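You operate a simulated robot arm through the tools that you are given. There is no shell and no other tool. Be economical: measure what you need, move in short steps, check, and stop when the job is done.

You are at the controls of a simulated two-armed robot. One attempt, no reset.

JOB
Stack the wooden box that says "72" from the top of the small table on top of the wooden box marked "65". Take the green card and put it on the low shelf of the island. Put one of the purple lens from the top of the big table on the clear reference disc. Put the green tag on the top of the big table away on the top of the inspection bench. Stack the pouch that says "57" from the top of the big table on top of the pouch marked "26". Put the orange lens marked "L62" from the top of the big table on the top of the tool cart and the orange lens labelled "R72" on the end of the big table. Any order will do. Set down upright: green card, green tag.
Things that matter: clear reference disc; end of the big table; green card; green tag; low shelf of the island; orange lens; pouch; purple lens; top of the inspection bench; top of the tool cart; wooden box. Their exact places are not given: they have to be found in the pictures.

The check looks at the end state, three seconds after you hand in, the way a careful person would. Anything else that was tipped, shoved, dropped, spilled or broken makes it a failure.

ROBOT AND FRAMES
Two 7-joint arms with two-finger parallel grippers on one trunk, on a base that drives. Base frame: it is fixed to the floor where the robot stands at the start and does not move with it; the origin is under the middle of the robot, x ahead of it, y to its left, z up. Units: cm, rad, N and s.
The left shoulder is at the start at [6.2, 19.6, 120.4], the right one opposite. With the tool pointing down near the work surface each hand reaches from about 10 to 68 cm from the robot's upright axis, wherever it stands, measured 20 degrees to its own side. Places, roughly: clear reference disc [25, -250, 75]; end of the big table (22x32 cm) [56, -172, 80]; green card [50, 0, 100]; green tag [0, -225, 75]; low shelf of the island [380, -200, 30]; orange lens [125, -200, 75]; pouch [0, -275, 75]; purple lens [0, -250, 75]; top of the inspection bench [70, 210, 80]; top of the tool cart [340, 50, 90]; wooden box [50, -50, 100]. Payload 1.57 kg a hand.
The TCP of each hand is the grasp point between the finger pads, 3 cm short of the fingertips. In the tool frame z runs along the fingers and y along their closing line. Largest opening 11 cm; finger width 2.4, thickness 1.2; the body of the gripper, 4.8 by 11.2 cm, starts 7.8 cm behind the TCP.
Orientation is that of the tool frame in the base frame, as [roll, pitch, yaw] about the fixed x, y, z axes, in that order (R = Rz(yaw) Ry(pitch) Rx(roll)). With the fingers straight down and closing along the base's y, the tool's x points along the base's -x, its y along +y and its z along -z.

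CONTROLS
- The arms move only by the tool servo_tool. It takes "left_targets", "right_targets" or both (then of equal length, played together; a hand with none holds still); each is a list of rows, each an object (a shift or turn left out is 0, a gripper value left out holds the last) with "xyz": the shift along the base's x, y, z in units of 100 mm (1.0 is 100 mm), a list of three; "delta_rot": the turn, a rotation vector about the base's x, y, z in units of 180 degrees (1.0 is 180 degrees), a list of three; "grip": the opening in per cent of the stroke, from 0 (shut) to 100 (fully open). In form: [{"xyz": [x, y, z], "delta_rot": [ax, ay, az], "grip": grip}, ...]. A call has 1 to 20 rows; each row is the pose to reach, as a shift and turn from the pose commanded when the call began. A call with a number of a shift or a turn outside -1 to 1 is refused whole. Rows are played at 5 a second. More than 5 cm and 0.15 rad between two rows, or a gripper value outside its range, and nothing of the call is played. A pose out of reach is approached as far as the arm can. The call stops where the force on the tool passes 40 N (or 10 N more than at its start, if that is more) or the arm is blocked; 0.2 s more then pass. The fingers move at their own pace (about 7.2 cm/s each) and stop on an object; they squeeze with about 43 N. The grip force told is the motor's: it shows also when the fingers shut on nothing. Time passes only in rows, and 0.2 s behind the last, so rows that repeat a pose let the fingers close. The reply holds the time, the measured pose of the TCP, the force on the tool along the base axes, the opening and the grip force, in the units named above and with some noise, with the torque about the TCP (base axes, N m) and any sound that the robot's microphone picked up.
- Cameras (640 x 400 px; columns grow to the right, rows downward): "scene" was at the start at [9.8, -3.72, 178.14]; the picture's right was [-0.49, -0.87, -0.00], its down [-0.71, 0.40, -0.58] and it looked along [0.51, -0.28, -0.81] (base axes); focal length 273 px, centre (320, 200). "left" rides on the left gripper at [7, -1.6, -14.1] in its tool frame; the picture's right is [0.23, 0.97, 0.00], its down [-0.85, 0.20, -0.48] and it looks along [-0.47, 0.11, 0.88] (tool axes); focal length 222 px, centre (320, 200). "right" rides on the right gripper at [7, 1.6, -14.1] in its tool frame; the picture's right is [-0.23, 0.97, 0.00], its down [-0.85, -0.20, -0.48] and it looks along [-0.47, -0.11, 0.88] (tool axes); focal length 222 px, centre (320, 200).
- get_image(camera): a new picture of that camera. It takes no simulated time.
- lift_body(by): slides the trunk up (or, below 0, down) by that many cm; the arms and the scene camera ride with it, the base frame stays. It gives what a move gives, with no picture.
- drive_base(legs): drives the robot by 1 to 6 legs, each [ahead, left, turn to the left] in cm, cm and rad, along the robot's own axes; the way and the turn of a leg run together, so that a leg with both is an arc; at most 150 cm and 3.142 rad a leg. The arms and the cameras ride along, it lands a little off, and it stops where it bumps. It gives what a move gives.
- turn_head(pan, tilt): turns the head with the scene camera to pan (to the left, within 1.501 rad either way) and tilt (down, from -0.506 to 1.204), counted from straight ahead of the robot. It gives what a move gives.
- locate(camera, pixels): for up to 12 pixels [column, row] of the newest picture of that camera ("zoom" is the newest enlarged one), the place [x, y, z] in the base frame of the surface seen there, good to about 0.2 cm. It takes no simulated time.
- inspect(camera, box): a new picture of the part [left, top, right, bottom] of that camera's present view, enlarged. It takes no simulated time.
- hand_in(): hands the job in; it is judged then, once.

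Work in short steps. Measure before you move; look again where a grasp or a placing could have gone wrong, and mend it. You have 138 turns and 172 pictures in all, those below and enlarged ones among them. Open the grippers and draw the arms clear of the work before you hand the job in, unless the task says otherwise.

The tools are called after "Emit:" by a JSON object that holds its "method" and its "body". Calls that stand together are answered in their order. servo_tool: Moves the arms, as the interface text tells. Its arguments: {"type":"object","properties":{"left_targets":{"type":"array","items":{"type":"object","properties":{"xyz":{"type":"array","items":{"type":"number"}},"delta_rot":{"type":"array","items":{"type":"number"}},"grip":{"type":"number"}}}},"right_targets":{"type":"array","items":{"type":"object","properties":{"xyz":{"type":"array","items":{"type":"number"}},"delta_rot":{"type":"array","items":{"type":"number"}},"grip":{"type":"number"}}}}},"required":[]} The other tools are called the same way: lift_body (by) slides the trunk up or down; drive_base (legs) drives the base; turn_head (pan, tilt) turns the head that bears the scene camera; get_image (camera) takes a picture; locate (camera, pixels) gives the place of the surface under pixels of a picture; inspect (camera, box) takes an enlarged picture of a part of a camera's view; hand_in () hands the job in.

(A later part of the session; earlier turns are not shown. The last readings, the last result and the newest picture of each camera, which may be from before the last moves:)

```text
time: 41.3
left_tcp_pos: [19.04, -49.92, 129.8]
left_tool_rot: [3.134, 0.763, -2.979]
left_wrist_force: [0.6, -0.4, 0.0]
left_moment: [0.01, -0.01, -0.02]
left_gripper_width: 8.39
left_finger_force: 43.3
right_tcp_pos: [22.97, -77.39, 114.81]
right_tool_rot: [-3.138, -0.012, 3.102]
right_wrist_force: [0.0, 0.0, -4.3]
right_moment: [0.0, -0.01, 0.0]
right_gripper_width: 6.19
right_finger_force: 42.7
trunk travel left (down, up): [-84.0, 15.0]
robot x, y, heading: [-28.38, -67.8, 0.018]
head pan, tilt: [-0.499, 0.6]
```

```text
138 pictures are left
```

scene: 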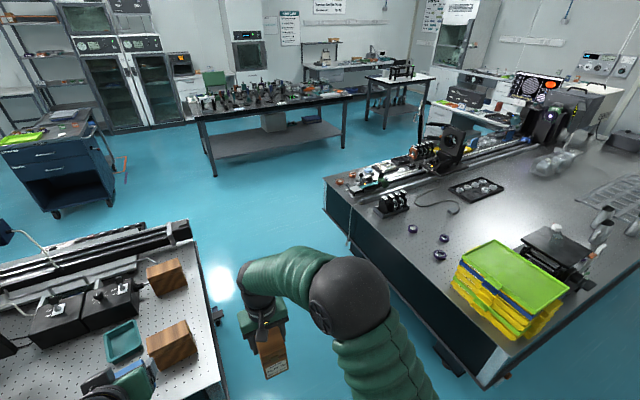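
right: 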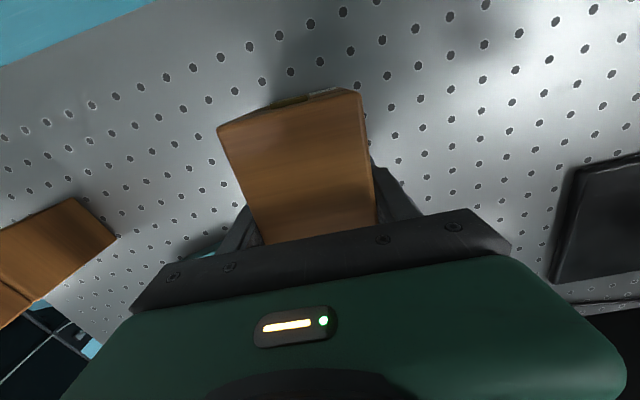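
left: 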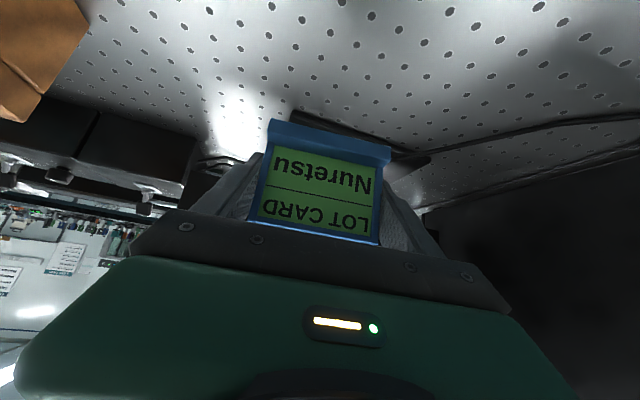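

The gap is clear. I locate the key landmarks: big table corners, island shelf, cart and lenses.

Emit:
{"method": "locate", "body": {"camera": "scene", "pixels": [[323, 181], [485, 388], [442, 240], [270, 145], [290, 100], [400, 110], [50, 135], [60, 120], [640, 300], [560, 60], [352, 180], [478, 185]]}}

Emit:
{"method": "inspect", "body": {"camera": "scene", "box": [320, 90, 640, 380]}}

Emit:
{"method": "inspect", "body": {"camera": "scene", "box": [180, 40, 450, 190]}}

```text
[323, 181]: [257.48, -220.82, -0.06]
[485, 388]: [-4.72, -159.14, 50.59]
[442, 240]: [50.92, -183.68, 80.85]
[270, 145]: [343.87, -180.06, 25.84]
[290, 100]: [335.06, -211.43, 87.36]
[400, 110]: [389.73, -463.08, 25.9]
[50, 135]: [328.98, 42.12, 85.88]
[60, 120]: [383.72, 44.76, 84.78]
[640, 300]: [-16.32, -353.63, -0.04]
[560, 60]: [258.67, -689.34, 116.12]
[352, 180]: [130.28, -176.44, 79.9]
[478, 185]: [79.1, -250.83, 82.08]
```

```text
1.38 times, centred on (480, 235) of scene
```

zoom: 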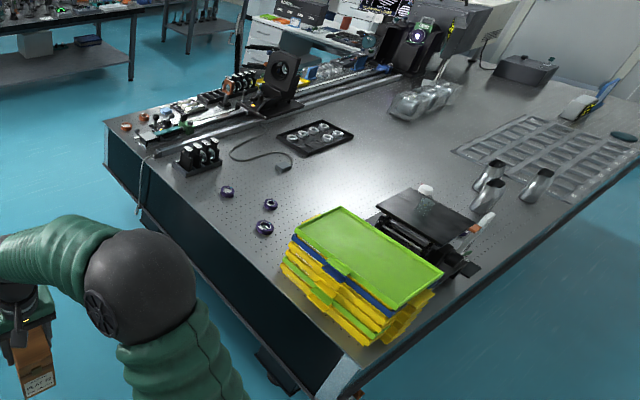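

```text
2.37 times, centred on (315, 115) of scene
```

zoom: 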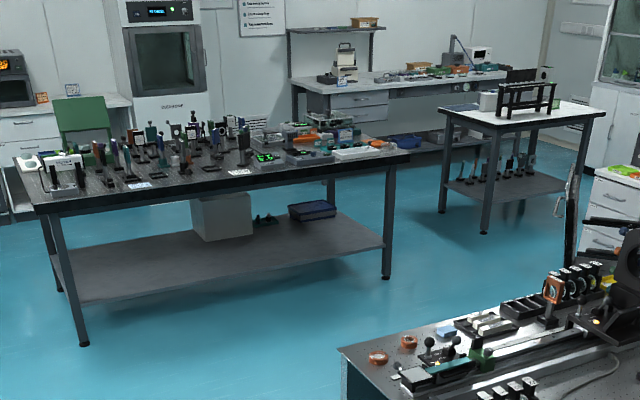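

The path at y≈-105 is clear (big table edge is at y≈-160). I drive to about (67,-103) and turn to face +y, toward B.

Emit:
{"method": "drive_base", "body": {"legs": [[0, -36, 0], [95, 0, 0], [0, 0, 1.553]]}}

Emit:
{"method": "turn_head", "body": {"pan": -0.2, "tilt": 0.9}}

Emit:
{"method": "get_image", "body": {"camera": "scene"}}

Emit:
{"method": "get_image", "body": {"camera": "right"}}

```text
time: 52.0
left_tcp_pos: [48.18, -53.93, 129.87]
left_tool_rot: [3.132, 0.762, -1.381]
left_wrist_force: [0.5, -1.1, -0.5]
left_moment: [0.01, 0.0, -0.04]
left_gripper_width: 8.4
left_finger_force: 42.8
right_tcp_pos: [75.41, -48.99, 114.69]
right_tool_rot: [-3.14, -0.012, -1.583]
right_wrist_force: [-0.9, 0.5, -4.6]
right_moment: [0.01, 0.01, 0.01]
right_gripper_width: 6.17
right_finger_force: 43.0
trunk travel left (down, up): [-84.0, 15.0]
robot x, y, heading: [66.79, -100.41, 1.617]
head pan, tilt: [-0.499, 0.6]
```

```text
time: 52.8
left_tcp_pos: [48.07, -54.08, 129.77]
left_tool_rot: [3.132, 0.763, -1.381]
left_wrist_force: [0.3, -0.6, 0.5]
left_moment: [-0.04, 0.01, 0.02]
left_gripper_width: 8.4
left_finger_force: 43.0
right_tcp_pos: [75.37, -49.3, 114.76]
right_tool_rot: [-3.141, -0.012, -1.582]
right_wrist_force: [0.5, -0.3, -4.4]
right_moment: [-0.02, -0.03, -0.01]
right_gripper_width: 6.17
right_finger_force: 43.3
trunk travel left (down, up): [-84.0, 15.0]
robot x, y, heading: [67.26, -100.39, 1.617]
head pan, tilt: [-0.201, 0.901]
```

```text
135 pictures are left
```

scene: 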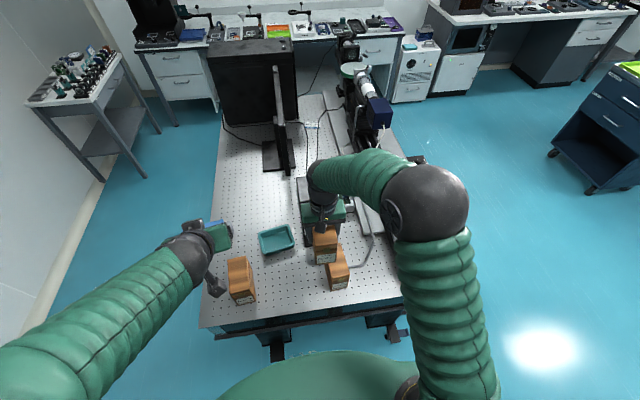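

```text
134 pictures are left
```

right: 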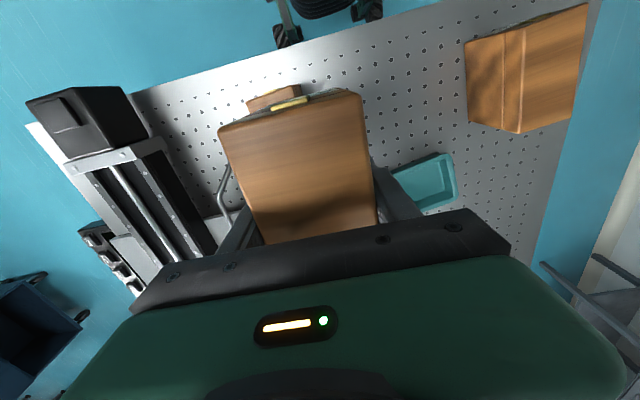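

I zoom on B beneath the held box.

Emit:
{"method": "inspect", "body": {"camera": "scene", "box": [290, 210, 370, 300]}}

```text
4.44 times, centred on (330, 255) of scene
```

zoom: 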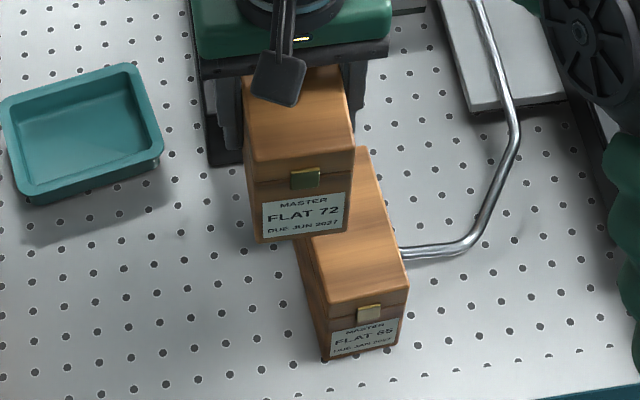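

I locate B's visible top corners.

Emit:
{"method": "locate", "body": {"camera": "zoom", "pixels": [[332, 298], [402, 284], [366, 156], [404, 270], [384, 215], [303, 245], [320, 280], [258, 155], [350, 140], [262, 232], [346, 226]]}}

```text
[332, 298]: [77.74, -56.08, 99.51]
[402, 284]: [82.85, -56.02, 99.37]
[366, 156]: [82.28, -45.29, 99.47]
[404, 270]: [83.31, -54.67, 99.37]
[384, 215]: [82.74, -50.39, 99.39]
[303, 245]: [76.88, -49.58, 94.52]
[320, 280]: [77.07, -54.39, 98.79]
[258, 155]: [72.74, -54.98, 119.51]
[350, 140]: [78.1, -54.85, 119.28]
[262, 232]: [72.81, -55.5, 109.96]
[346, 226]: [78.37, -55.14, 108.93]
```

B's top is centred at about (79.8,-50.7), yaw about +0.1; A is at (75.4,-49.4). I shift and turn the held box above B, and check.

Emit:
{"method": "servo_tool", "body": {"right_targets": [{"xyz": [0.2, -0.07, 0], "delta_rot": [0, 0, 0.016]}, {"xyz": [0.44, -0.14, 0], "delta_rot": [0, 0, 0.032]}, {"xyz": [0.44, -0.14, -0.3], "delta_rot": [0, 0, 0.032]}, {"xyz": [0.44, -0.14, -0.5], "delta_rot": [0, 0, 0.032]}, {"xyz": [0.44, -0.14, -0.5], "delta_rot": [0, 0, 0.032]}]}}

Emit:
{"method": "inspect", "body": {"camera": "scene", "box": [290, 210, 370, 300]}}

Emit:
{"method": "inspect", "body": {"camera": "right", "box": [180, 40, 460, 260]}}

```text
time: 54.0
left_tcp_pos: [48.09, -54.14, 129.92]
left_tool_rot: [3.13, 0.764, -1.381]
left_wrist_force: [0.3, -0.2, -0.5]
left_moment: [-0.03, 0.0, -0.02]
left_gripper_width: 8.4
left_finger_force: 43.3
right_tcp_pos: [79.79, -50.81, 109.76]
right_tool_rot: [-3.139, -0.011, -1.479]
right_wrist_force: [-0.3, -0.6, -4.3]
right_moment: [-0.02, -0.01, -0.02]
right_gripper_width: 6.18
right_finger_force: 42.9
trunk travel left (down, up): [-84.0, 15.0]
robot x, y, heading: [67.07, -100.61, 1.616]
head pan, tilt: [-0.201, 0.901]
```

```text
4.44 times, centred on (330, 255) of scene
```

zoom: 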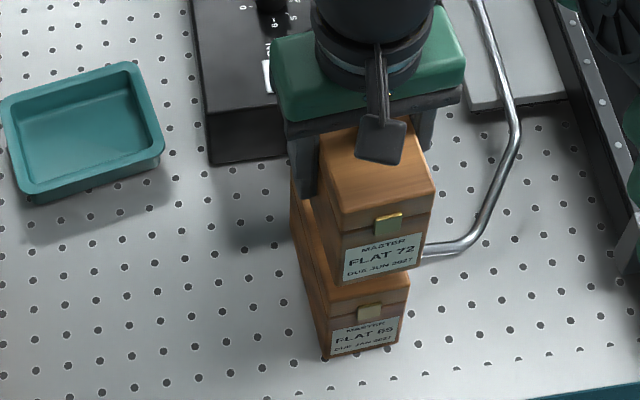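

```text
1.82 times, centred on (320, 150) of right
```

zoom: 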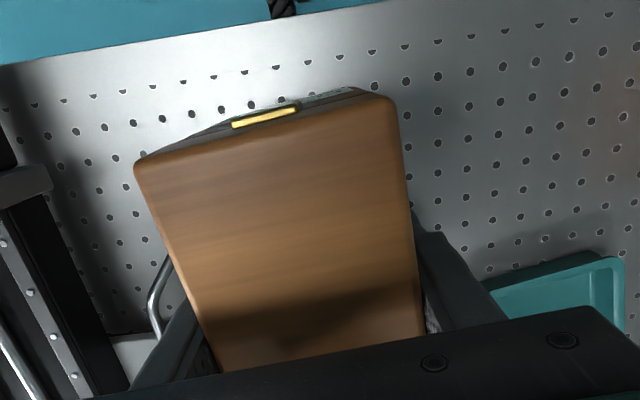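

Front faces are nearly parallel. I lower 3.6 cm onto B in small rows.

Emit:
{"method": "servo_tool", "body": {"right_targets": [{"xyz": [0, 0, -0.15]}, {"xyz": [0, 0, -0.28]}, {"xyz": [0, 0, -0.33]}, {"xyz": [0, 0, -0.36]}, {"xyz": [0, 0, -0.36]}]}}

Emit:
{"method": "inspect", "body": {"camera": "scene", "box": [290, 210, 370, 300]}}

```text
time: 55.2
left_tcp_pos: [48.2, -54.15, 129.85]
left_tool_rot: [3.131, 0.765, -1.38]
left_wrist_force: [0.3, 1.1, -0.1]
left_moment: [-0.01, -0.02, 0.0]
left_gripper_width: 8.39
left_finger_force: 42.8
right_tcp_pos: [79.67, -50.68, 106.15]
right_tool_rot: [-3.138, -0.012, -1.478]
right_wrist_force: [1.1, -1.5, 1.6]
right_moment: [-0.48, 0.13, 0.05]
right_gripper_width: 6.21
right_finger_force: 42.8
trunk travel left (down, up): [-84.0, 15.0]
robot x, y, heading: [67.17, -100.34, 1.614]
head pan, tilt: [-0.201, 0.901]
```

```text
4.44 times, centred on (330, 255) of scene
```

zoom: 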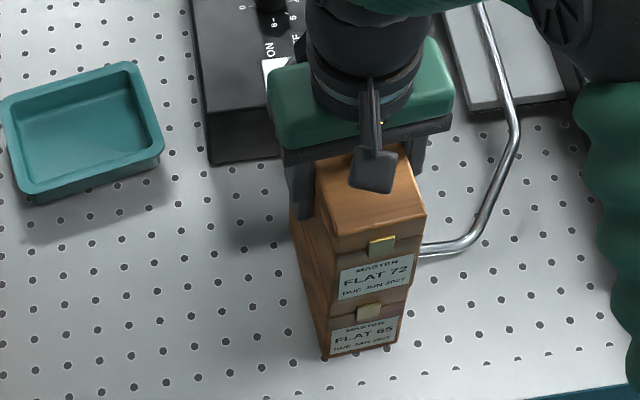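

A rests on B. I open partly, then rise.

Emit:
{"method": "servo_tool", "body": {"right_targets": [{"grip": 75}, {"grip": 75}, {"grip": 75}, {"xyz": [0, 0, 0.3], "grip": 75}, {"xyz": [0, 0, 0.7], "grip": 75}, {"xyz": [0, 0, 1.0], "grip": 75}]}}

Emit:
{"method": "inspect", "body": {"camera": "scene", "box": [290, 200, 370, 300]}}

```text
time: 56.6
left_tcp_pos: [48.11, -54.29, 129.94]
left_tool_rot: [3.131, 0.764, -1.381]
left_wrist_force: [0.0, 0.6, 0.4]
left_moment: [-0.01, 0.0, 0.02]
left_gripper_width: 8.41
left_finger_force: 42.8
right_tcp_pos: [79.65, -50.72, 116.26]
right_tool_rot: [-3.14, -0.011, -1.481]
right_wrist_force: [0.0, 0.0, 0.2]
right_moment: [0.0, 0.0, -0.03]
right_gripper_width: 8.27
right_finger_force: 0.0
trunk travel left (down, up): [-84.0, 15.0]
robot x, y, heading: [66.87, -100.34, 1.618]
head pan, tilt: [-0.201, 0.901]
```

```text
4.00 times, centred on (330, 250) of scene
```

zoom: 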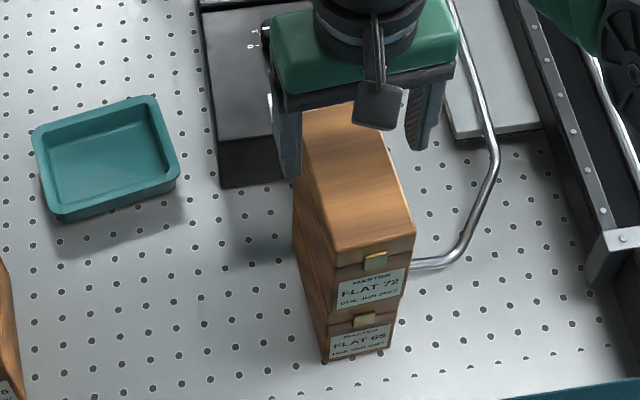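

The stack is clean. I raise the trunk 10 cm, turn right about to face the big table, and look.

Emit:
{"method": "lift_body", "body": {"by": 10}}

Emit:
{"method": "drive_base", "body": {"legs": [[0, 0, -1.6], [0, 0, -1.588]]}}

Emit:
{"method": "turn_head", "body": {"pan": 0.0, "tilt": 0.7}}

Emit:
{"method": "get_image", "body": {"camera": "scene"}}

```text
time: 57.9
left_tcp_pos: [48.15, -54.13, 139.94]
left_tool_rot: [3.132, 0.765, -1.382]
left_wrist_force: [-0.1, 0.2, -0.4]
left_moment: [0.0, 0.03, -0.01]
left_gripper_width: 8.4
left_finger_force: 43.5
right_tcp_pos: [79.6, -50.71, 126.33]
right_tool_rot: [-3.139, -0.01, -1.48]
right_wrist_force: [0.2, -0.5, -0.6]
right_moment: [-0.01, 0.04, -0.02]
right_gripper_width: 8.25
right_finger_force: 0.1
trunk travel left (down, up): [-94.0, 5.0]
robot x, y, heading: [67.29, -100.25, 1.616]
head pan, tilt: [-0.201, 0.901]
```

```text
time: 66.2
left_tcp_pos: [80.16, -149.01, 139.96]
left_tool_rot: [3.131, 0.763, 1.635]
left_wrist_force: [0.8, -0.6, -0.5]
left_moment: [-0.03, -0.02, 0.01]
left_gripper_width: 8.39
left_finger_force: 43.0
right_tcp_pos: [48.62, -148.48, 126.31]
right_tool_rot: [-3.14, -0.012, 1.538]
right_wrist_force: [-0.2, 0.0, 0.2]
right_moment: [-0.05, -0.01, 0.03]
right_gripper_width: 8.24
right_finger_force: 0.0
trunk travel left (down, up): [-94.0, 5.0]
robot x, y, heading: [66.86, -100.56, -1.647]
head pan, tilt: [-0.201, 0.901]
```

```text
time: 67.0
left_tcp_pos: [80.1, -148.82, 139.96]
left_tool_rot: [3.131, 0.765, 1.634]
left_wrist_force: [-0.2, -0.4, 0.3]
left_moment: [-0.01, 0.0, 0.0]
left_gripper_width: 8.42
left_finger_force: 42.5
right_tcp_pos: [48.4, -148.47, 126.43]
right_tool_rot: [-3.141, -0.011, 1.537]
right_wrist_force: [0.4, -0.4, -0.7]
right_moment: [0.0, 0.0, -0.01]
right_gripper_width: 8.26
right_finger_force: 0.1
trunk travel left (down, up): [-94.0, 5.0]
robot x, y, heading: [66.99, -100.48, -1.653]
head pan, tilt: [0.0, 0.7]
```

```text
128 pictures are left
```

scene: 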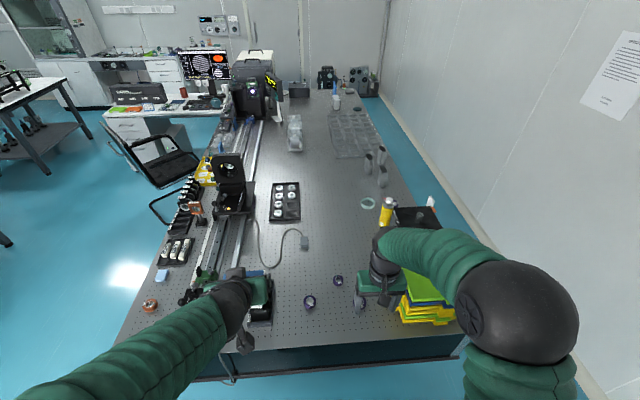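

The near end at y≈-160 is in view; I see purple lenses at (310,302),(338,280),(360,302), an orange lens at (150,303) and a clear ring at (367,203). I zoom on parts.

Emit:
{"method": "inspect", "body": {"camera": "scene", "box": [260, 70, 480, 210]}}

Emit:
{"method": "inspect", "body": {"camera": "scene", "box": [240, 170, 460, 340]}}

Emit:
{"method": "inspect", "body": {"camera": "scene", "box": [130, 180, 290, 320]}}

```text
2.86 times, centred on (370, 140) of scene
```

zoom: 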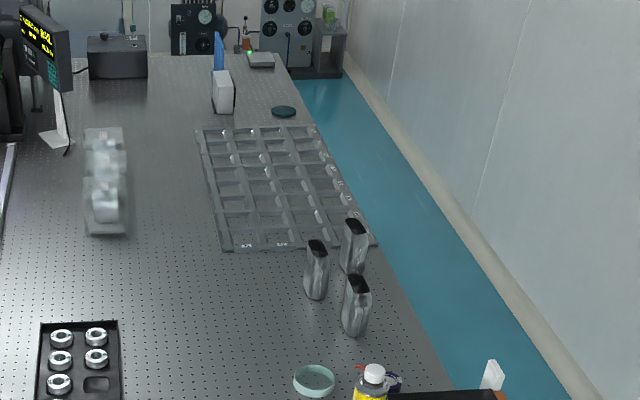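

```text
2.35 times, centred on (350, 255) of scene
```

zoom: 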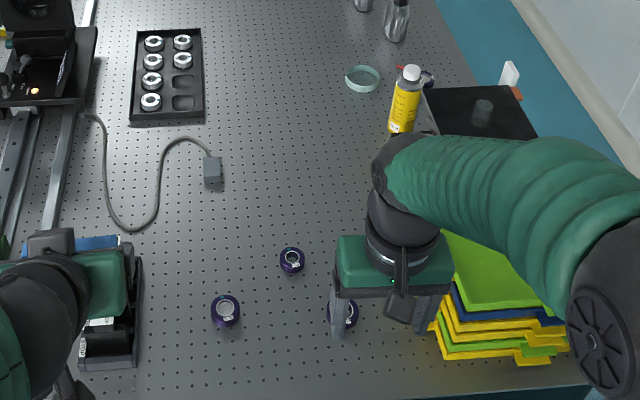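

```text
2.86 times, centred on (210, 250) of scene
```

zoom: 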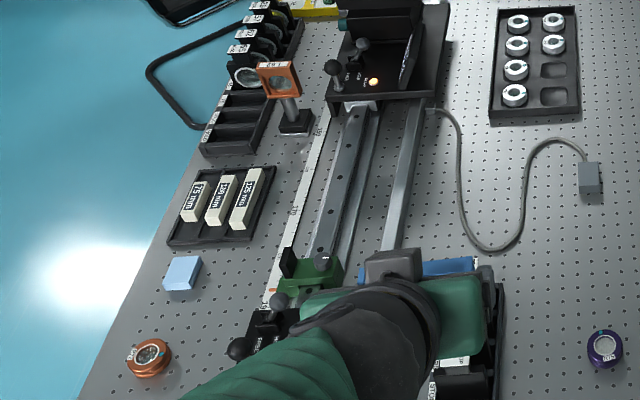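

I locate the candidates: foil pouches, ring, white tag, lenses.

Emit:
{"method": "locate", "body": {"camera": "scene", "pixels": [[367, 203], [368, 158], [382, 160], [383, 178], [430, 202], [393, 207], [310, 301], [338, 281], [361, 303], [150, 306], [430, 216], [440, 345]]}}

Emit:
{"method": "inspect", "body": {"camera": "scene", "box": [355, 135, 445, 235]}}

```text
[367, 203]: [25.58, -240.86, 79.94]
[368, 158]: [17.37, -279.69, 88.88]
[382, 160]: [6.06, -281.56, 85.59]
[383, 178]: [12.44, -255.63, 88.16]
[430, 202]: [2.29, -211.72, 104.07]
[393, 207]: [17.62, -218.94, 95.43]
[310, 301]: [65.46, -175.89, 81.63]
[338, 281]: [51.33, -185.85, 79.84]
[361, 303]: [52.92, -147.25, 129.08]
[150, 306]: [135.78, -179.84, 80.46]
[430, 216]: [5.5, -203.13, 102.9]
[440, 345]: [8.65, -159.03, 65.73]
```

```text
4.00 times, centred on (400, 185) of scene
```

zoom: 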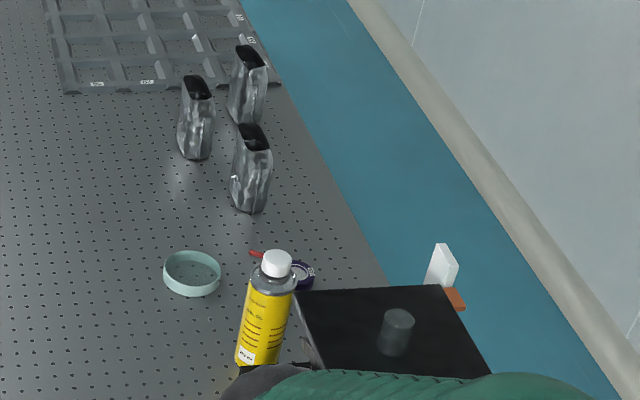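

Pouches are near (12,-256), deep along the table. I check how wide the aisle is between the table's -x side and the wall.

Emit:
{"method": "locate", "body": {"camera": "scene", "pixels": [[440, 178], [450, 195], [420, 140], [455, 185], [470, 200], [480, 200], [500, 230], [415, 185], [400, 150], [470, 120]]}}

Emit:
{"method": "turn_head", "body": {"pan": -0.7, "tilt": 0.6}}

Emit:
{"method": "get_image", "body": {"camera": "scene"}}

```text
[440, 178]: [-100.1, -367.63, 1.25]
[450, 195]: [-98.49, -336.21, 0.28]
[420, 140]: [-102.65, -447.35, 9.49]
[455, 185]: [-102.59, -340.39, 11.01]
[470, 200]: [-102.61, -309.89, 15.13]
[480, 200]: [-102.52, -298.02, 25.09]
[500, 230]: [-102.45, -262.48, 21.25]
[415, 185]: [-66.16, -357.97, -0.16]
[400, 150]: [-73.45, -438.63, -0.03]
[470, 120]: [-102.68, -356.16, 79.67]
```

```text
time: 68.0
left_tcp_pos: [80.05, -148.81, 139.71]
left_tool_rot: [3.132, 0.763, 1.636]
left_wrist_force: [-0.3, -0.1, -0.7]
left_moment: [-0.01, 0.0, -0.02]
left_gripper_width: 8.39
left_finger_force: 43.6
right_tcp_pos: [48.52, -148.31, 126.26]
right_tool_rot: [-3.141, -0.01, 1.535]
right_wrist_force: [0.0, -0.1, -0.5]
right_moment: [-0.01, -0.03, 0.0]
right_gripper_width: 8.25
right_finger_force: 0.1
trunk travel left (down, up): [-94.0, 5.0]
robot x, y, heading: [66.95, -100.82, -1.652]
head pan, tilt: [-0.7, 0.6]
```

```text
123 pictures are left
```

scene: 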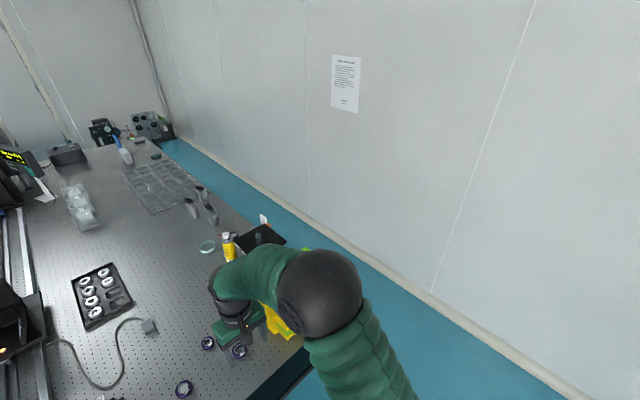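

The aisle at the wall is about 95 cm wide, which is usable later. Now I go to the orange lenses: drive left 58 cm along the table end.

Emit:
{"method": "drive_base", "body": {"legs": [[0, 60, 0.081]]}}

Emit:
{"method": "turn_head", "body": {"pan": 0.05, "tilt": 0.85}}

Emit:
{"method": "get_image", "body": {"camera": "scene"}}

Emit:
{"method": "get_image", "body": {"camera": "right"}}

```text
time: 71.5
left_tcp_pos: [144.15, -149.61, 140.05]
left_tool_rot: [3.124, 0.765, 1.72]
left_wrist_force: [-0.6, 0.1, 0.5]
left_moment: [-0.02, -0.05, 0.01]
left_gripper_width: 8.42
left_finger_force: 43.1
right_tcp_pos: [112.78, -152.03, 126.25]
right_tool_rot: [3.138, -0.01, 1.626]
right_wrist_force: [-1.3, 0.7, 0.5]
right_moment: [0.0, -0.02, 0.0]
right_gripper_width: 8.26
right_finger_force: 0.1
trunk travel left (down, up): [-94.0, 5.0]
robot x, y, heading: [127.49, -102.86, -1.562]
head pan, tilt: [-0.7, 0.6]
```

```text
time: 72.5
left_tcp_pos: [144.64, -149.44, 139.96]
left_tool_rot: [3.131, 0.764, 1.725]
left_wrist_force: [0.0, 0.3, -0.2]
left_moment: [0.03, -0.01, 0.01]
left_gripper_width: 8.41
left_finger_force: 43.2
right_tcp_pos: [113.08, -151.82, 126.2]
right_tool_rot: [-3.139, -0.011, 1.627]
right_wrist_force: [-0.4, 0.0, 0.6]
right_moment: [0.0, 0.0, 0.0]
right_gripper_width: 8.25
right_finger_force: 0.0
trunk travel left (down, up): [-94.0, 5.0]
robot x, y, heading: [127.85, -102.8, -1.56]
head pan, tilt: [0.051, 0.85]
```

```text
122 pictures are left
```

scene: 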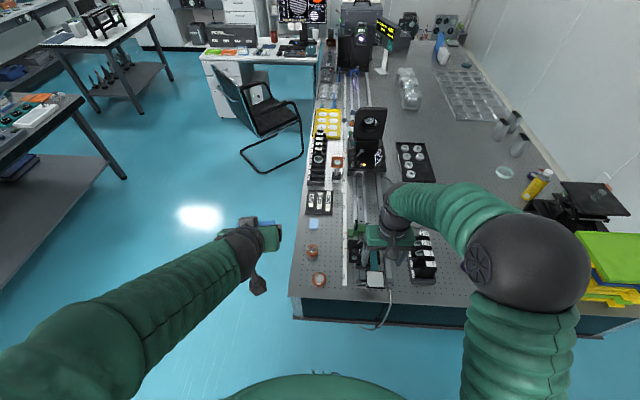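

```text
121 pictures are left
```

right: 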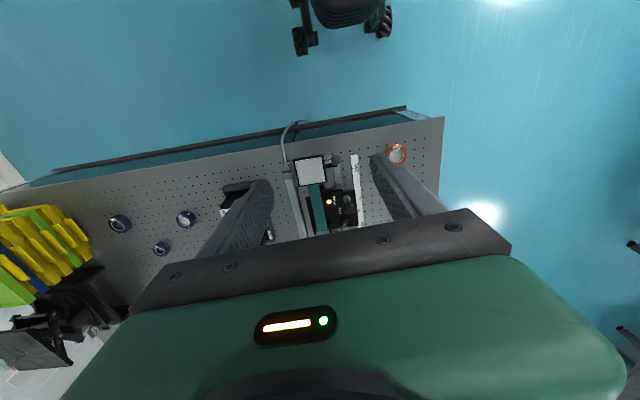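

Two orange lenses at (319,281) and (312,251). I zoom for labels and locate.

Emit:
{"method": "inspect", "body": {"camera": "scene", "box": [290, 235, 345, 295]}}

Emit:
{"method": "locate", "body": {"camera": "scene", "pixels": [[319, 281], [319, 273], [312, 251], [312, 244], [292, 295], [319, 290], [312, 258], [312, 224], [375, 280]]}}

```text
6.67 times, centred on (318, 265) of scene
```

zoom: 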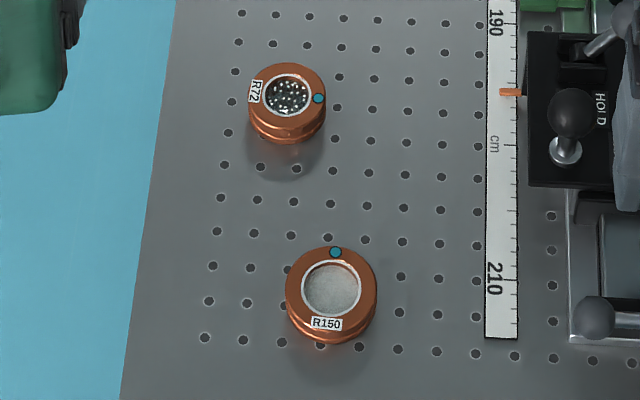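

```text
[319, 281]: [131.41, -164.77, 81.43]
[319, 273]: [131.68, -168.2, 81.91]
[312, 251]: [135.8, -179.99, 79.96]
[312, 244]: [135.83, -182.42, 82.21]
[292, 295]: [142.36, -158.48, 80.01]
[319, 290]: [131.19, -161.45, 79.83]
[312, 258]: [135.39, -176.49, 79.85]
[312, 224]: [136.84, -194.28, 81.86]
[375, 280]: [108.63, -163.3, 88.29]
```

R72 is at (135.8,-180); the other is R150. I look for L62 further along the table.

Emit:
{"method": "inspect", "body": {"camera": "scene", "box": [295, 95, 395, 240]}}

Emit:
{"method": "inspect", "body": {"camera": "scene", "box": [320, 150, 350, 180]}}

Emit:
{"method": "inspect", "body": {"camera": "scene", "box": [440, 100, 640, 230]}}

```text
2.76 times, centred on (345, 168) of scene
```

zoom: 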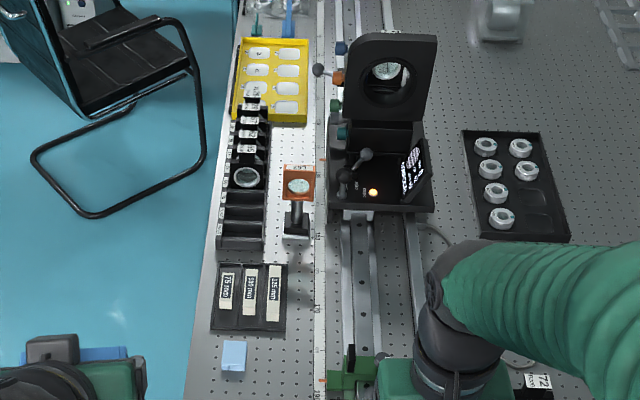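

```text
13.33 times, centred on (335, 165) of scene
```

zoom: 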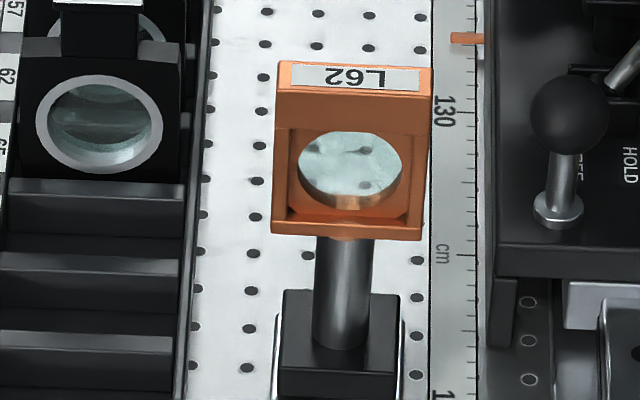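

```text
3.08 times, centred on (540, 165) of scene
```

zoom: 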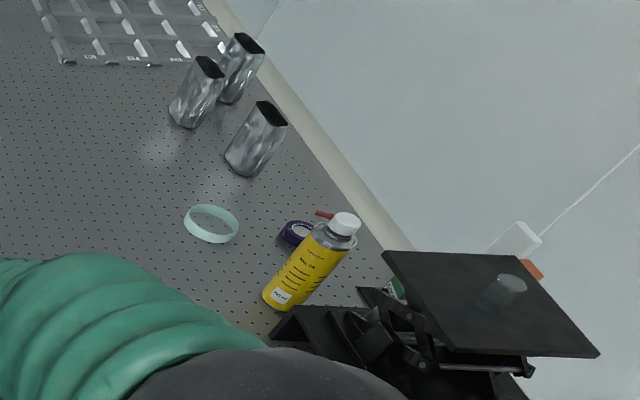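

L62 is the post-mounted orange frame at (337,162). I locate it, the table's +x edge and the chair.

Emit:
{"method": "locate", "body": {"camera": "scene", "pixels": [[337, 154], [336, 163], [337, 173], [337, 178], [300, 205], [305, 155], [242, 153], [262, 170], [303, 153], [332, 184], [15, 297], [125, 178]]}}

```text
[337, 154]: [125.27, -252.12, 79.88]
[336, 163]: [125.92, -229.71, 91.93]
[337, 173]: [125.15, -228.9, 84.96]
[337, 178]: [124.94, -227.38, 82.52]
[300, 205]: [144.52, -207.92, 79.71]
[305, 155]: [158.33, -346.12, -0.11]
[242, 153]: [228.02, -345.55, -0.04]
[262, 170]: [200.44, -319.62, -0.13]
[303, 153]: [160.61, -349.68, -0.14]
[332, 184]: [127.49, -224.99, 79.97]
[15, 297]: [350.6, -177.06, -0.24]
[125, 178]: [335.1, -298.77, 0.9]
```

L62 stands at (125.5,-229.5). First R72: I drive so the right hand is near it and lower the trunk.

Emit:
{"method": "drive_base", "body": {"legs": [[20, 12, 0]]}}

Emit:
{"method": "lift_body", "body": {"by": -24}}

Emit:
{"method": "get_image", "body": {"camera": "scene"}}

Emit:
{"method": "get_image", "body": {"camera": "right"}}

```text
time: 74.3
left_tcp_pos: [156.35, -168.45, 140.07]
left_tool_rot: [3.129, 0.771, 1.723]
left_wrist_force: [-0.4, -0.3, -1.3]
left_moment: [0.02, 0.0, 0.06]
left_gripper_width: 8.41
left_finger_force: 42.8
right_tcp_pos: [124.8, -170.96, 126.54]
right_tool_rot: [3.141, -0.006, 1.627]
right_wrist_force: [-0.7, 0.2, -0.7]
right_moment: [-0.03, -0.02, -0.01]
right_gripper_width: 8.25
right_finger_force: 0.1
trunk travel left (down, up): [-94.0, 5.0]
robot x, y, heading: [139.48, -122.3, -1.562]
head pan, tilt: [0.051, 0.85]
```

```text
time: 76.8
left_tcp_pos: [156.85, -168.94, 115.84]
left_tool_rot: [3.132, 0.766, 1.727]
left_wrist_force: [0.7, 0.6, -0.8]
left_moment: [-0.05, 0.01, 0.0]
left_gripper_width: 8.42
left_finger_force: 42.6
right_tcp_pos: [125.34, -171.32, 102.32]
right_tool_rot: [-3.138, -0.007, 1.629]
right_wrist_force: [-0.7, 0.5, -0.3]
right_moment: [0.01, 0.04, 0.03]
right_gripper_width: 8.27
right_finger_force: 0.0
trunk travel left (down, up): [-70.0, 29.0]
robot x, y, heading: [139.49, -121.84, -1.556]
head pan, tilt: [0.051, 0.85]
```

```text
116 pictures are left
```

scene: 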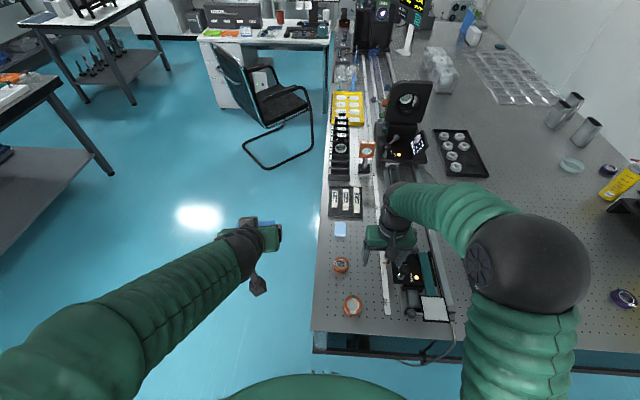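

```text
115 pictures are left
```

right: 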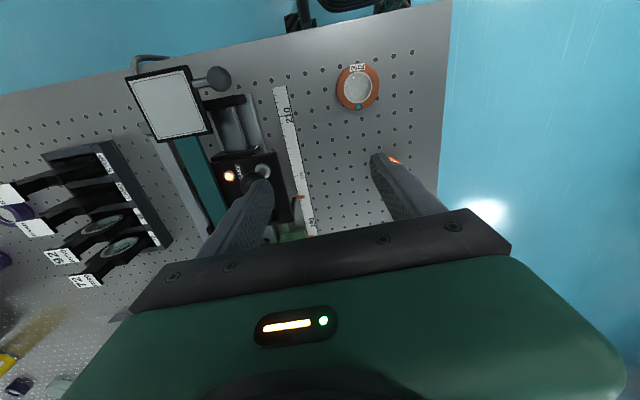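

I measure R72's top rim with a zoom.

Emit:
{"method": "inspect", "body": {"camera": "scene", "box": [320, 245, 365, 285]}}

Emit:
{"method": "locate", "body": {"camera": "scene", "pixels": [[341, 265], [334, 264], [348, 264], [341, 259], [341, 269], [353, 305], [340, 229], [386, 250]]}}

```text
10.00 times, centred on (342, 265) of scene
```

zoom: 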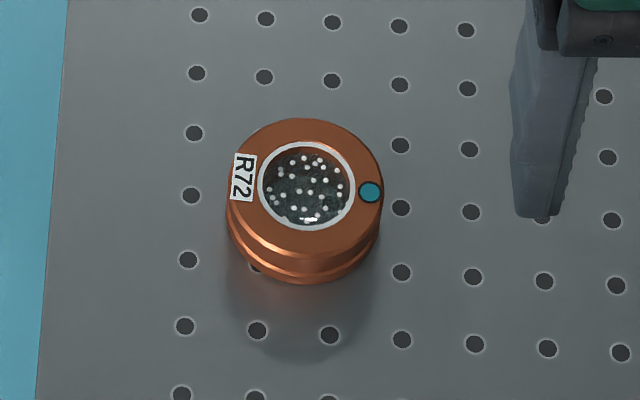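

```text
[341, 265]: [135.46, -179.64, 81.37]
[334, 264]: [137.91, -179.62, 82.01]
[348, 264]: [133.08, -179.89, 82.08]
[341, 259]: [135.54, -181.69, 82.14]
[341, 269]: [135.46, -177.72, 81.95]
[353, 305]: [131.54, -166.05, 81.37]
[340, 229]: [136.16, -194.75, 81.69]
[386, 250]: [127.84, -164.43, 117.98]
```

R72's centre is (135.5,-180.0), top z 82.1, diameter 5.4. I move the right hand above it.

Emit:
{"method": "servo_tool", "body": {"right_targets": [{"xyz": [0.35, -0.3, 0]}, {"xyz": [0.7, -0.6, 0]}, {"xyz": [1.0, -0.87, -0.1]}, {"xyz": [1.0, -0.87, -0.5]}, {"xyz": [1.0, -0.87, -0.8]}, {"xyz": [1.0, -0.87, -0.9]}, {"xyz": [1.0, -0.87, -0.9]}]}}

Emit:
{"method": "get_image", "body": {"camera": "right"}}

```text
time: 78.4
left_tcp_pos: [156.99, -168.99, 115.9]
left_tool_rot: [3.135, 0.766, 1.725]
left_wrist_force: [-0.2, -0.2, 0.0]
left_moment: [-0.01, -0.01, -0.01]
left_gripper_width: 8.41
left_finger_force: 42.9
right_tcp_pos: [135.4, -179.83, 93.25]
right_tool_rot: [-3.138, -0.009, 1.63]
right_wrist_force: [0.3, -0.1, 0.2]
right_moment: [-0.03, 0.02, 0.01]
right_gripper_width: 8.25
right_finger_force: 0.0
trunk travel left (down, up): [-70.0, 29.0]
robot x, y, heading: [139.51, -122.19, -1.558]
head pan, tilt: [0.051, 0.85]
```

```text
113 pictures are left
```

right: 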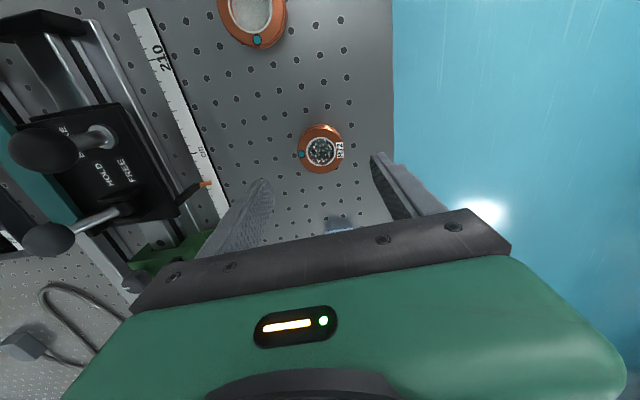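

R72 is at (321,150), exactly where projected. I descend to z 83.6 and close.

Emit:
{"method": "servo_tool", "body": {"right_targets": [{"xyz": [0, 0, -0.4]}, {"xyz": [0, 0, -0.8]}, {"xyz": [0, 0, -0.97]}, {"xyz": [0, 0, -0.97], "grip": 0}, {"xyz": [0, 0, -0.97], "grip": 0}, {"xyz": [0, 0, -0.97], "grip": 0}, {"xyz": [0, 0, -0.6], "grip": 0}, {"xyz": [0, 0, -0.2], "grip": 0}, {"xyz": [0, 0, 0.2], "grip": 0}]}}

Emit:
{"method": "get_image", "body": {"camera": "right"}}

Emit:
{"method": "inspect", "body": {"camera": "scene", "box": [320, 180, 640, 360]}}

```text
time: 80.4
left_tcp_pos: [156.92, -168.91, 115.88]
left_tool_rot: [3.133, 0.767, 1.727]
left_wrist_force: [0.4, 0.2, -1.3]
left_moment: [-0.01, -0.02, 0.0]
left_gripper_width: 8.42
left_finger_force: 43.1
right_tcp_pos: [135.5, -180.1, 95.23]
right_tool_rot: [-3.138, -0.01, 1.628]
right_wrist_force: [0.8, -0.4, -1.2]
right_moment: [-0.02, 0.0, 0.02]
right_gripper_width: 5.31
right_finger_force: 43.0
trunk travel left (down, up): [-70.0, 29.0]
robot x, y, heading: [139.33, -121.9, -1.558]
head pan, tilt: [0.051, 0.85]
```

```text
112 pictures are left
```

right: 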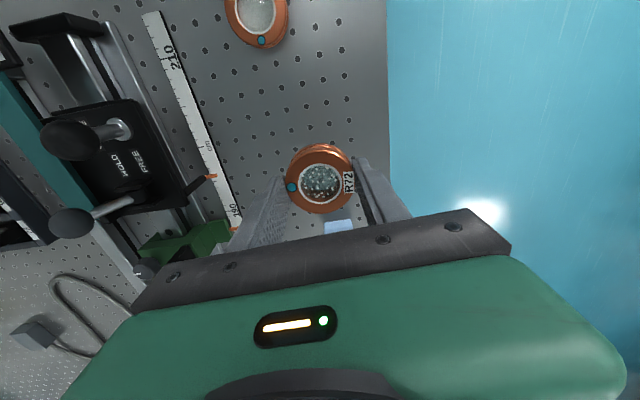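

```text
2.00 times, centred on (480, 270) of scene
```

zoom: 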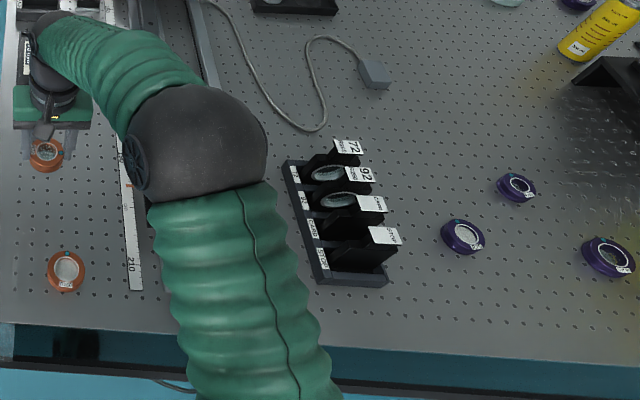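

R72 is held (5.3). I locate the purple lenses and the rack's edge to choose a free spot at the table end.

Emit:
{"method": "locate", "body": {"camera": "zoom", "pixels": [[463, 236], [516, 187], [608, 256], [388, 282], [345, 345], [630, 352], [400, 240], [560, 300]]}}

```text
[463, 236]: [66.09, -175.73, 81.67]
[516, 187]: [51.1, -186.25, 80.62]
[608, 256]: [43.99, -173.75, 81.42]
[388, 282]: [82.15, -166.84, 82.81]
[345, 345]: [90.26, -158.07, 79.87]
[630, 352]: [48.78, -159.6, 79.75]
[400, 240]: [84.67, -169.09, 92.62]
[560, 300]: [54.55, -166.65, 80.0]
```

Spot (55,-170) is free, with neighbours at least 11 cm away. I lift, then drive back 10 and right 80.5.

Emit:
{"method": "lift_body", "body": {"by": 18}}

Emit:
{"method": "drive_base", "body": {"legs": [[-9, 0, 0], [0, -80.5, -0.013]]}}

Emit:
{"method": "get_image", "body": {"camera": "scene"}}

Emit:
{"method": "get_image", "body": {"camera": "right"}}

```text
time: 82.4
left_tcp_pos: [156.9, -169.01, 133.96]
left_tool_rot: [3.133, 0.767, 1.727]
left_wrist_force: [-0.3, 1.1, 0.5]
left_moment: [-0.01, 0.02, -0.01]
left_gripper_width: 8.41
left_finger_force: 43.3
right_tcp_pos: [135.49, -180.27, 113.33]
right_tool_rot: [-3.138, -0.012, 1.627]
right_wrist_force: [0.7, -0.6, -0.7]
right_moment: [0.0, 0.02, 0.0]
right_gripper_width: 5.3
right_finger_force: 43.3
trunk travel left (down, up): [-88.0, 11.0]
robot x, y, heading: [139.55, -122.39, -1.552]
head pan, tilt: [0.051, 0.85]
```

```text
time: 87.4
left_tcp_pos: [74.82, -160.05, 133.81]
left_tool_rot: [3.136, 0.766, 1.689]
left_wrist_force: [0.5, 0.2, 0.6]
left_moment: [0.0, -0.01, -0.01]
left_gripper_width: 8.43
left_finger_force: 43.3
right_tcp_pos: [52.96, -170.31, 113.27]
right_tool_rot: [-3.135, -0.011, 1.586]
right_wrist_force: [1.0, 0.2, -1.3]
right_moment: [0.03, 0.0, 0.01]
right_gripper_width: 5.29
right_finger_force: 43.5
trunk travel left (down, up): [-88.0, 11.0]
robot x, y, heading: [59.16, -112.38, -1.601]
head pan, tilt: [0.051, 0.85]
```

```text
110 pictures are left
```

scene: 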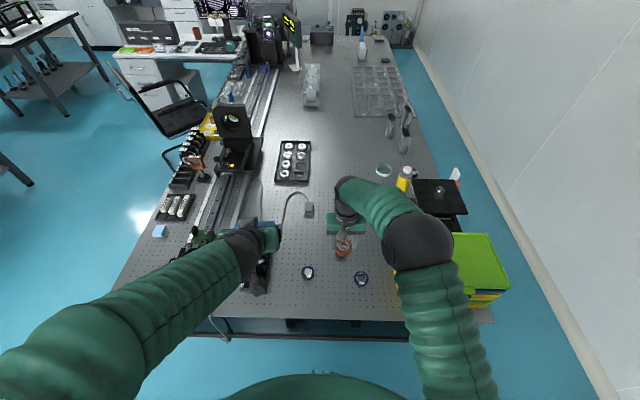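

```text
109 pictures are left
```

right: 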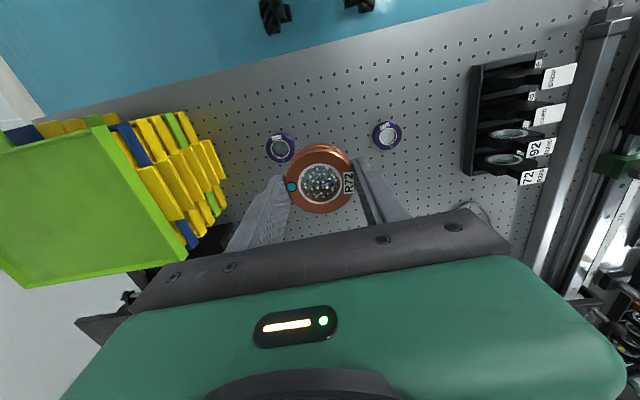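

The hand is near target. I check heights of the elbow and tray stack before lowering.

Emit:
{"method": "locate", "body": {"camera": "scene", "pixels": [[418, 225], [415, 262], [460, 240], [470, 260], [500, 285], [440, 300], [307, 271], [361, 279], [385, 200], [440, 265]]}}

```text
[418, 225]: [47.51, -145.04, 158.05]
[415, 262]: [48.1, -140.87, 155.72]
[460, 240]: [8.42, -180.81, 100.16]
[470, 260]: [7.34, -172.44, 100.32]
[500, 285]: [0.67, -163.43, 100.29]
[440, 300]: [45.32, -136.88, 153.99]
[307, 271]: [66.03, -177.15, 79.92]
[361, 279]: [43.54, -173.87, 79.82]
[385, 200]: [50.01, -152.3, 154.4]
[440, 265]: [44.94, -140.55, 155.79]
```

Elbow is well clear. I lower the trunk 20 cm, then servo down to the surface.

Emit:
{"method": "lift_body", "body": {"by": -20}}

Emit:
{"method": "servo_tool", "body": {"right_targets": [{"xyz": [0.2, 0, -0.2]}, {"xyz": [0.22, 0, -0.6]}, {"xyz": [0.22, 0, -0.85]}, {"xyz": [0.22, 0, -0.94]}, {"xyz": [0.22, 0, -0.97]}, {"xyz": [0.22, 0, -0.97]}]}}

Emit:
{"method": "get_image", "body": {"camera": "right"}}

```text
time: 89.5
left_tcp_pos: [74.59, -159.82, 114.08]
left_tool_rot: [3.133, 0.768, 1.684]
left_wrist_force: [-0.1, -0.3, 0.1]
left_moment: [0.03, 0.0, 0.04]
left_gripper_width: 8.42
left_finger_force: 42.9
right_tcp_pos: [52.66, -170.3, 93.51]
right_tool_rot: [-3.139, -0.008, 1.588]
right_wrist_force: [0.3, 0.0, -0.9]
right_moment: [-0.01, -0.02, -0.01]
right_gripper_width: 5.3
right_finger_force: 43.0
trunk travel left (down, up): [-68.0, 31.0]
robot x, y, heading: [59.17, -112.69, -1.598]
head pan, tilt: [0.051, 0.85]
```

```text
time: 90.9
left_tcp_pos: [74.46, -159.86, 113.94]
left_tool_rot: [3.134, 0.767, 1.683]
left_wrist_force: [-0.2, -0.4, 0.3]
left_moment: [0.01, 0.02, 0.02]
left_gripper_width: 8.39
left_finger_force: 43.7
right_tcp_pos: [54.81, -170.28, 83.77]
right_tool_rot: [-3.139, -0.006, 1.587]
right_wrist_force: [-0.3, -0.2, 3.5]
right_moment: [0.04, -0.08, 0.01]
right_gripper_width: 5.32
right_finger_force: 43.5
trunk travel left (down, up): [-68.0, 31.0]
robot x, y, heading: [59.03, -112.81, -1.598]
head pan, tilt: [0.051, 0.85]
```

```text
108 pictures are left
```

right: 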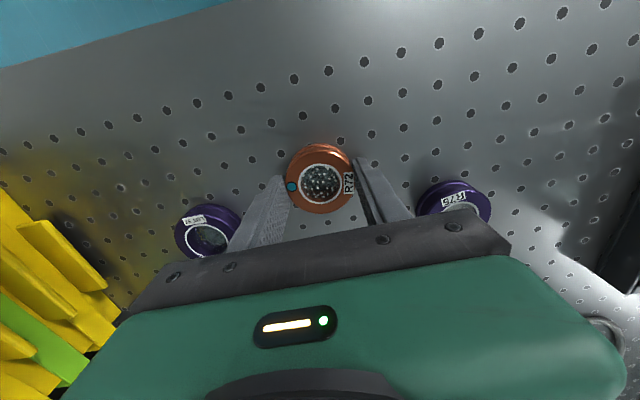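

Touching down (3.5 N). I open modestly and rise.

Emit:
{"method": "servo_tool", "body": {"right_targets": [{"grip": 65}, {"grip": 65}, {"xyz": [0, 0, 0.3]}, {"xyz": [0, 0, 0.7]}, {"xyz": [0, 0, 1.0]}]}}

Emit:
{"method": "get_image", "body": {"camera": "right"}}

```text
time: 92.1
left_tcp_pos: [74.48, -159.78, 113.99]
left_tool_rot: [3.134, 0.768, 1.687]
left_wrist_force: [-0.1, -0.7, -0.8]
left_moment: [-0.04, 0.0, 0.0]
left_gripper_width: 8.4
left_finger_force: 42.5
right_tcp_pos: [54.77, -170.0, 93.84]
right_tool_rot: [-3.139, -0.009, 1.587]
right_wrist_force: [-0.3, 0.6, 1.1]
right_moment: [-0.02, 0.01, -0.02]
right_gripper_width: 7.17
right_finger_force: 0.1
trunk travel left (down, up): [-68.0, 31.0]
robot x, y, heading: [58.85, -112.55, -1.606]
head pan, tilt: [0.051, 0.85]
```

```text
107 pictures are left
```

right: 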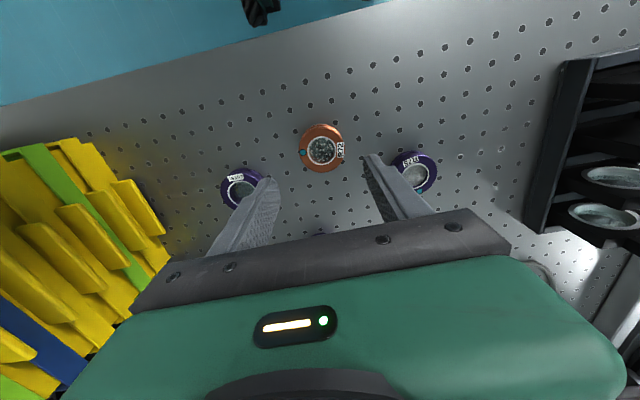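

R72 stands at the table end. Next is L62: raise, swing round to the table's +x side and face -x.

Emit:
{"method": "lift_body", "body": {"by": 24}}

Emit:
{"method": "drive_base", "body": {"legs": [[0, 146, 0], [0, 0, -1.536], [0, 118, 0]]}}

Emit:
{"method": "turn_head", "body": {"pan": -0.1, "tilt": 0.8}}

Emit:
{"method": "get_image", "body": {"camera": "scene"}}

```text
time: 94.6
left_tcp_pos: [74.44, -159.83, 138.02]
left_tool_rot: [3.132, 0.769, 1.684]
left_wrist_force: [-0.4, 0.2, -0.1]
left_moment: [0.02, 0.03, -0.01]
left_gripper_width: 8.41
left_finger_force: 43.4
right_tcp_pos: [54.73, -170.3, 117.69]
right_tool_rot: [-3.138, -0.008, 1.586]
right_wrist_force: [-0.8, -0.3, 0.1]
right_moment: [-0.02, -0.03, -0.01]
right_gripper_width: 7.14
right_finger_force: 0.1
trunk travel left (down, up): [-92.0, 7.0]
robot x, y, heading: [58.45, -112.6, -1.6]
head pan, tilt: [0.051, 0.85]
```

```text
time: 111.1
left_tcp_pos: [155.27, -249.39, 137.97]
left_tool_rot: [3.128, 0.767, 0.117]
left_wrist_force: [0.5, 1.3, -0.7]
left_moment: [-0.01, 0.01, 0.0]
left_gripper_width: 8.42
left_finger_force: 42.7
right_tcp_pos: [144.86, -229.7, 117.73]
right_tool_rot: [3.141, -0.01, 0.019]
right_wrist_force: [-0.4, 0.2, 0.5]
right_moment: [0.02, 0.01, 0.05]
right_gripper_width: 7.17
right_finger_force: 0.0
trunk travel left (down, up): [-92.0, 7.0]
robot x, y, heading: [202.38, -233.92, 3.117]
head pan, tilt: [0.051, 0.85]
```

```text
time: 111.8
left_tcp_pos: [155.32, -249.8, 137.9]
left_tool_rot: [3.133, 0.767, 0.119]
left_wrist_force: [0.4, -0.2, -0.5]
left_moment: [-0.02, -0.05, 0.02]
left_gripper_width: 8.4
left_finger_force: 43.1
right_tcp_pos: [145.04, -230.2, 117.78]
right_tool_rot: [-3.139, -0.008, 0.02]
right_wrist_force: [-0.2, -0.3, -0.4]
right_moment: [-0.01, 0.0, 0.01]
right_gripper_width: 7.15
right_finger_force: 0.0
trunk travel left (down, up): [-92.0, 7.0]
robot x, y, heading: [202.2, -234.08, 3.119]
head pan, tilt: [-0.099, 0.799]
```

```text
106 pictures are left
```

scene: 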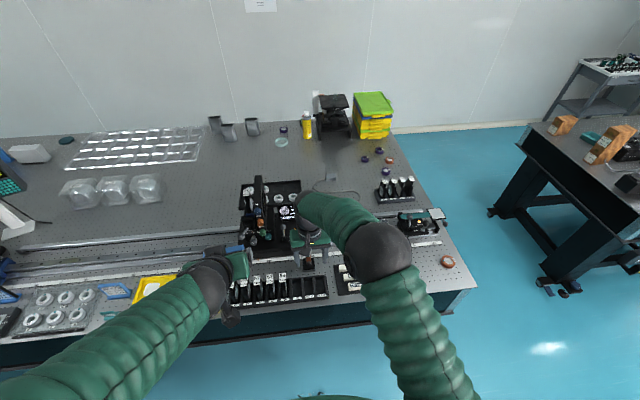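

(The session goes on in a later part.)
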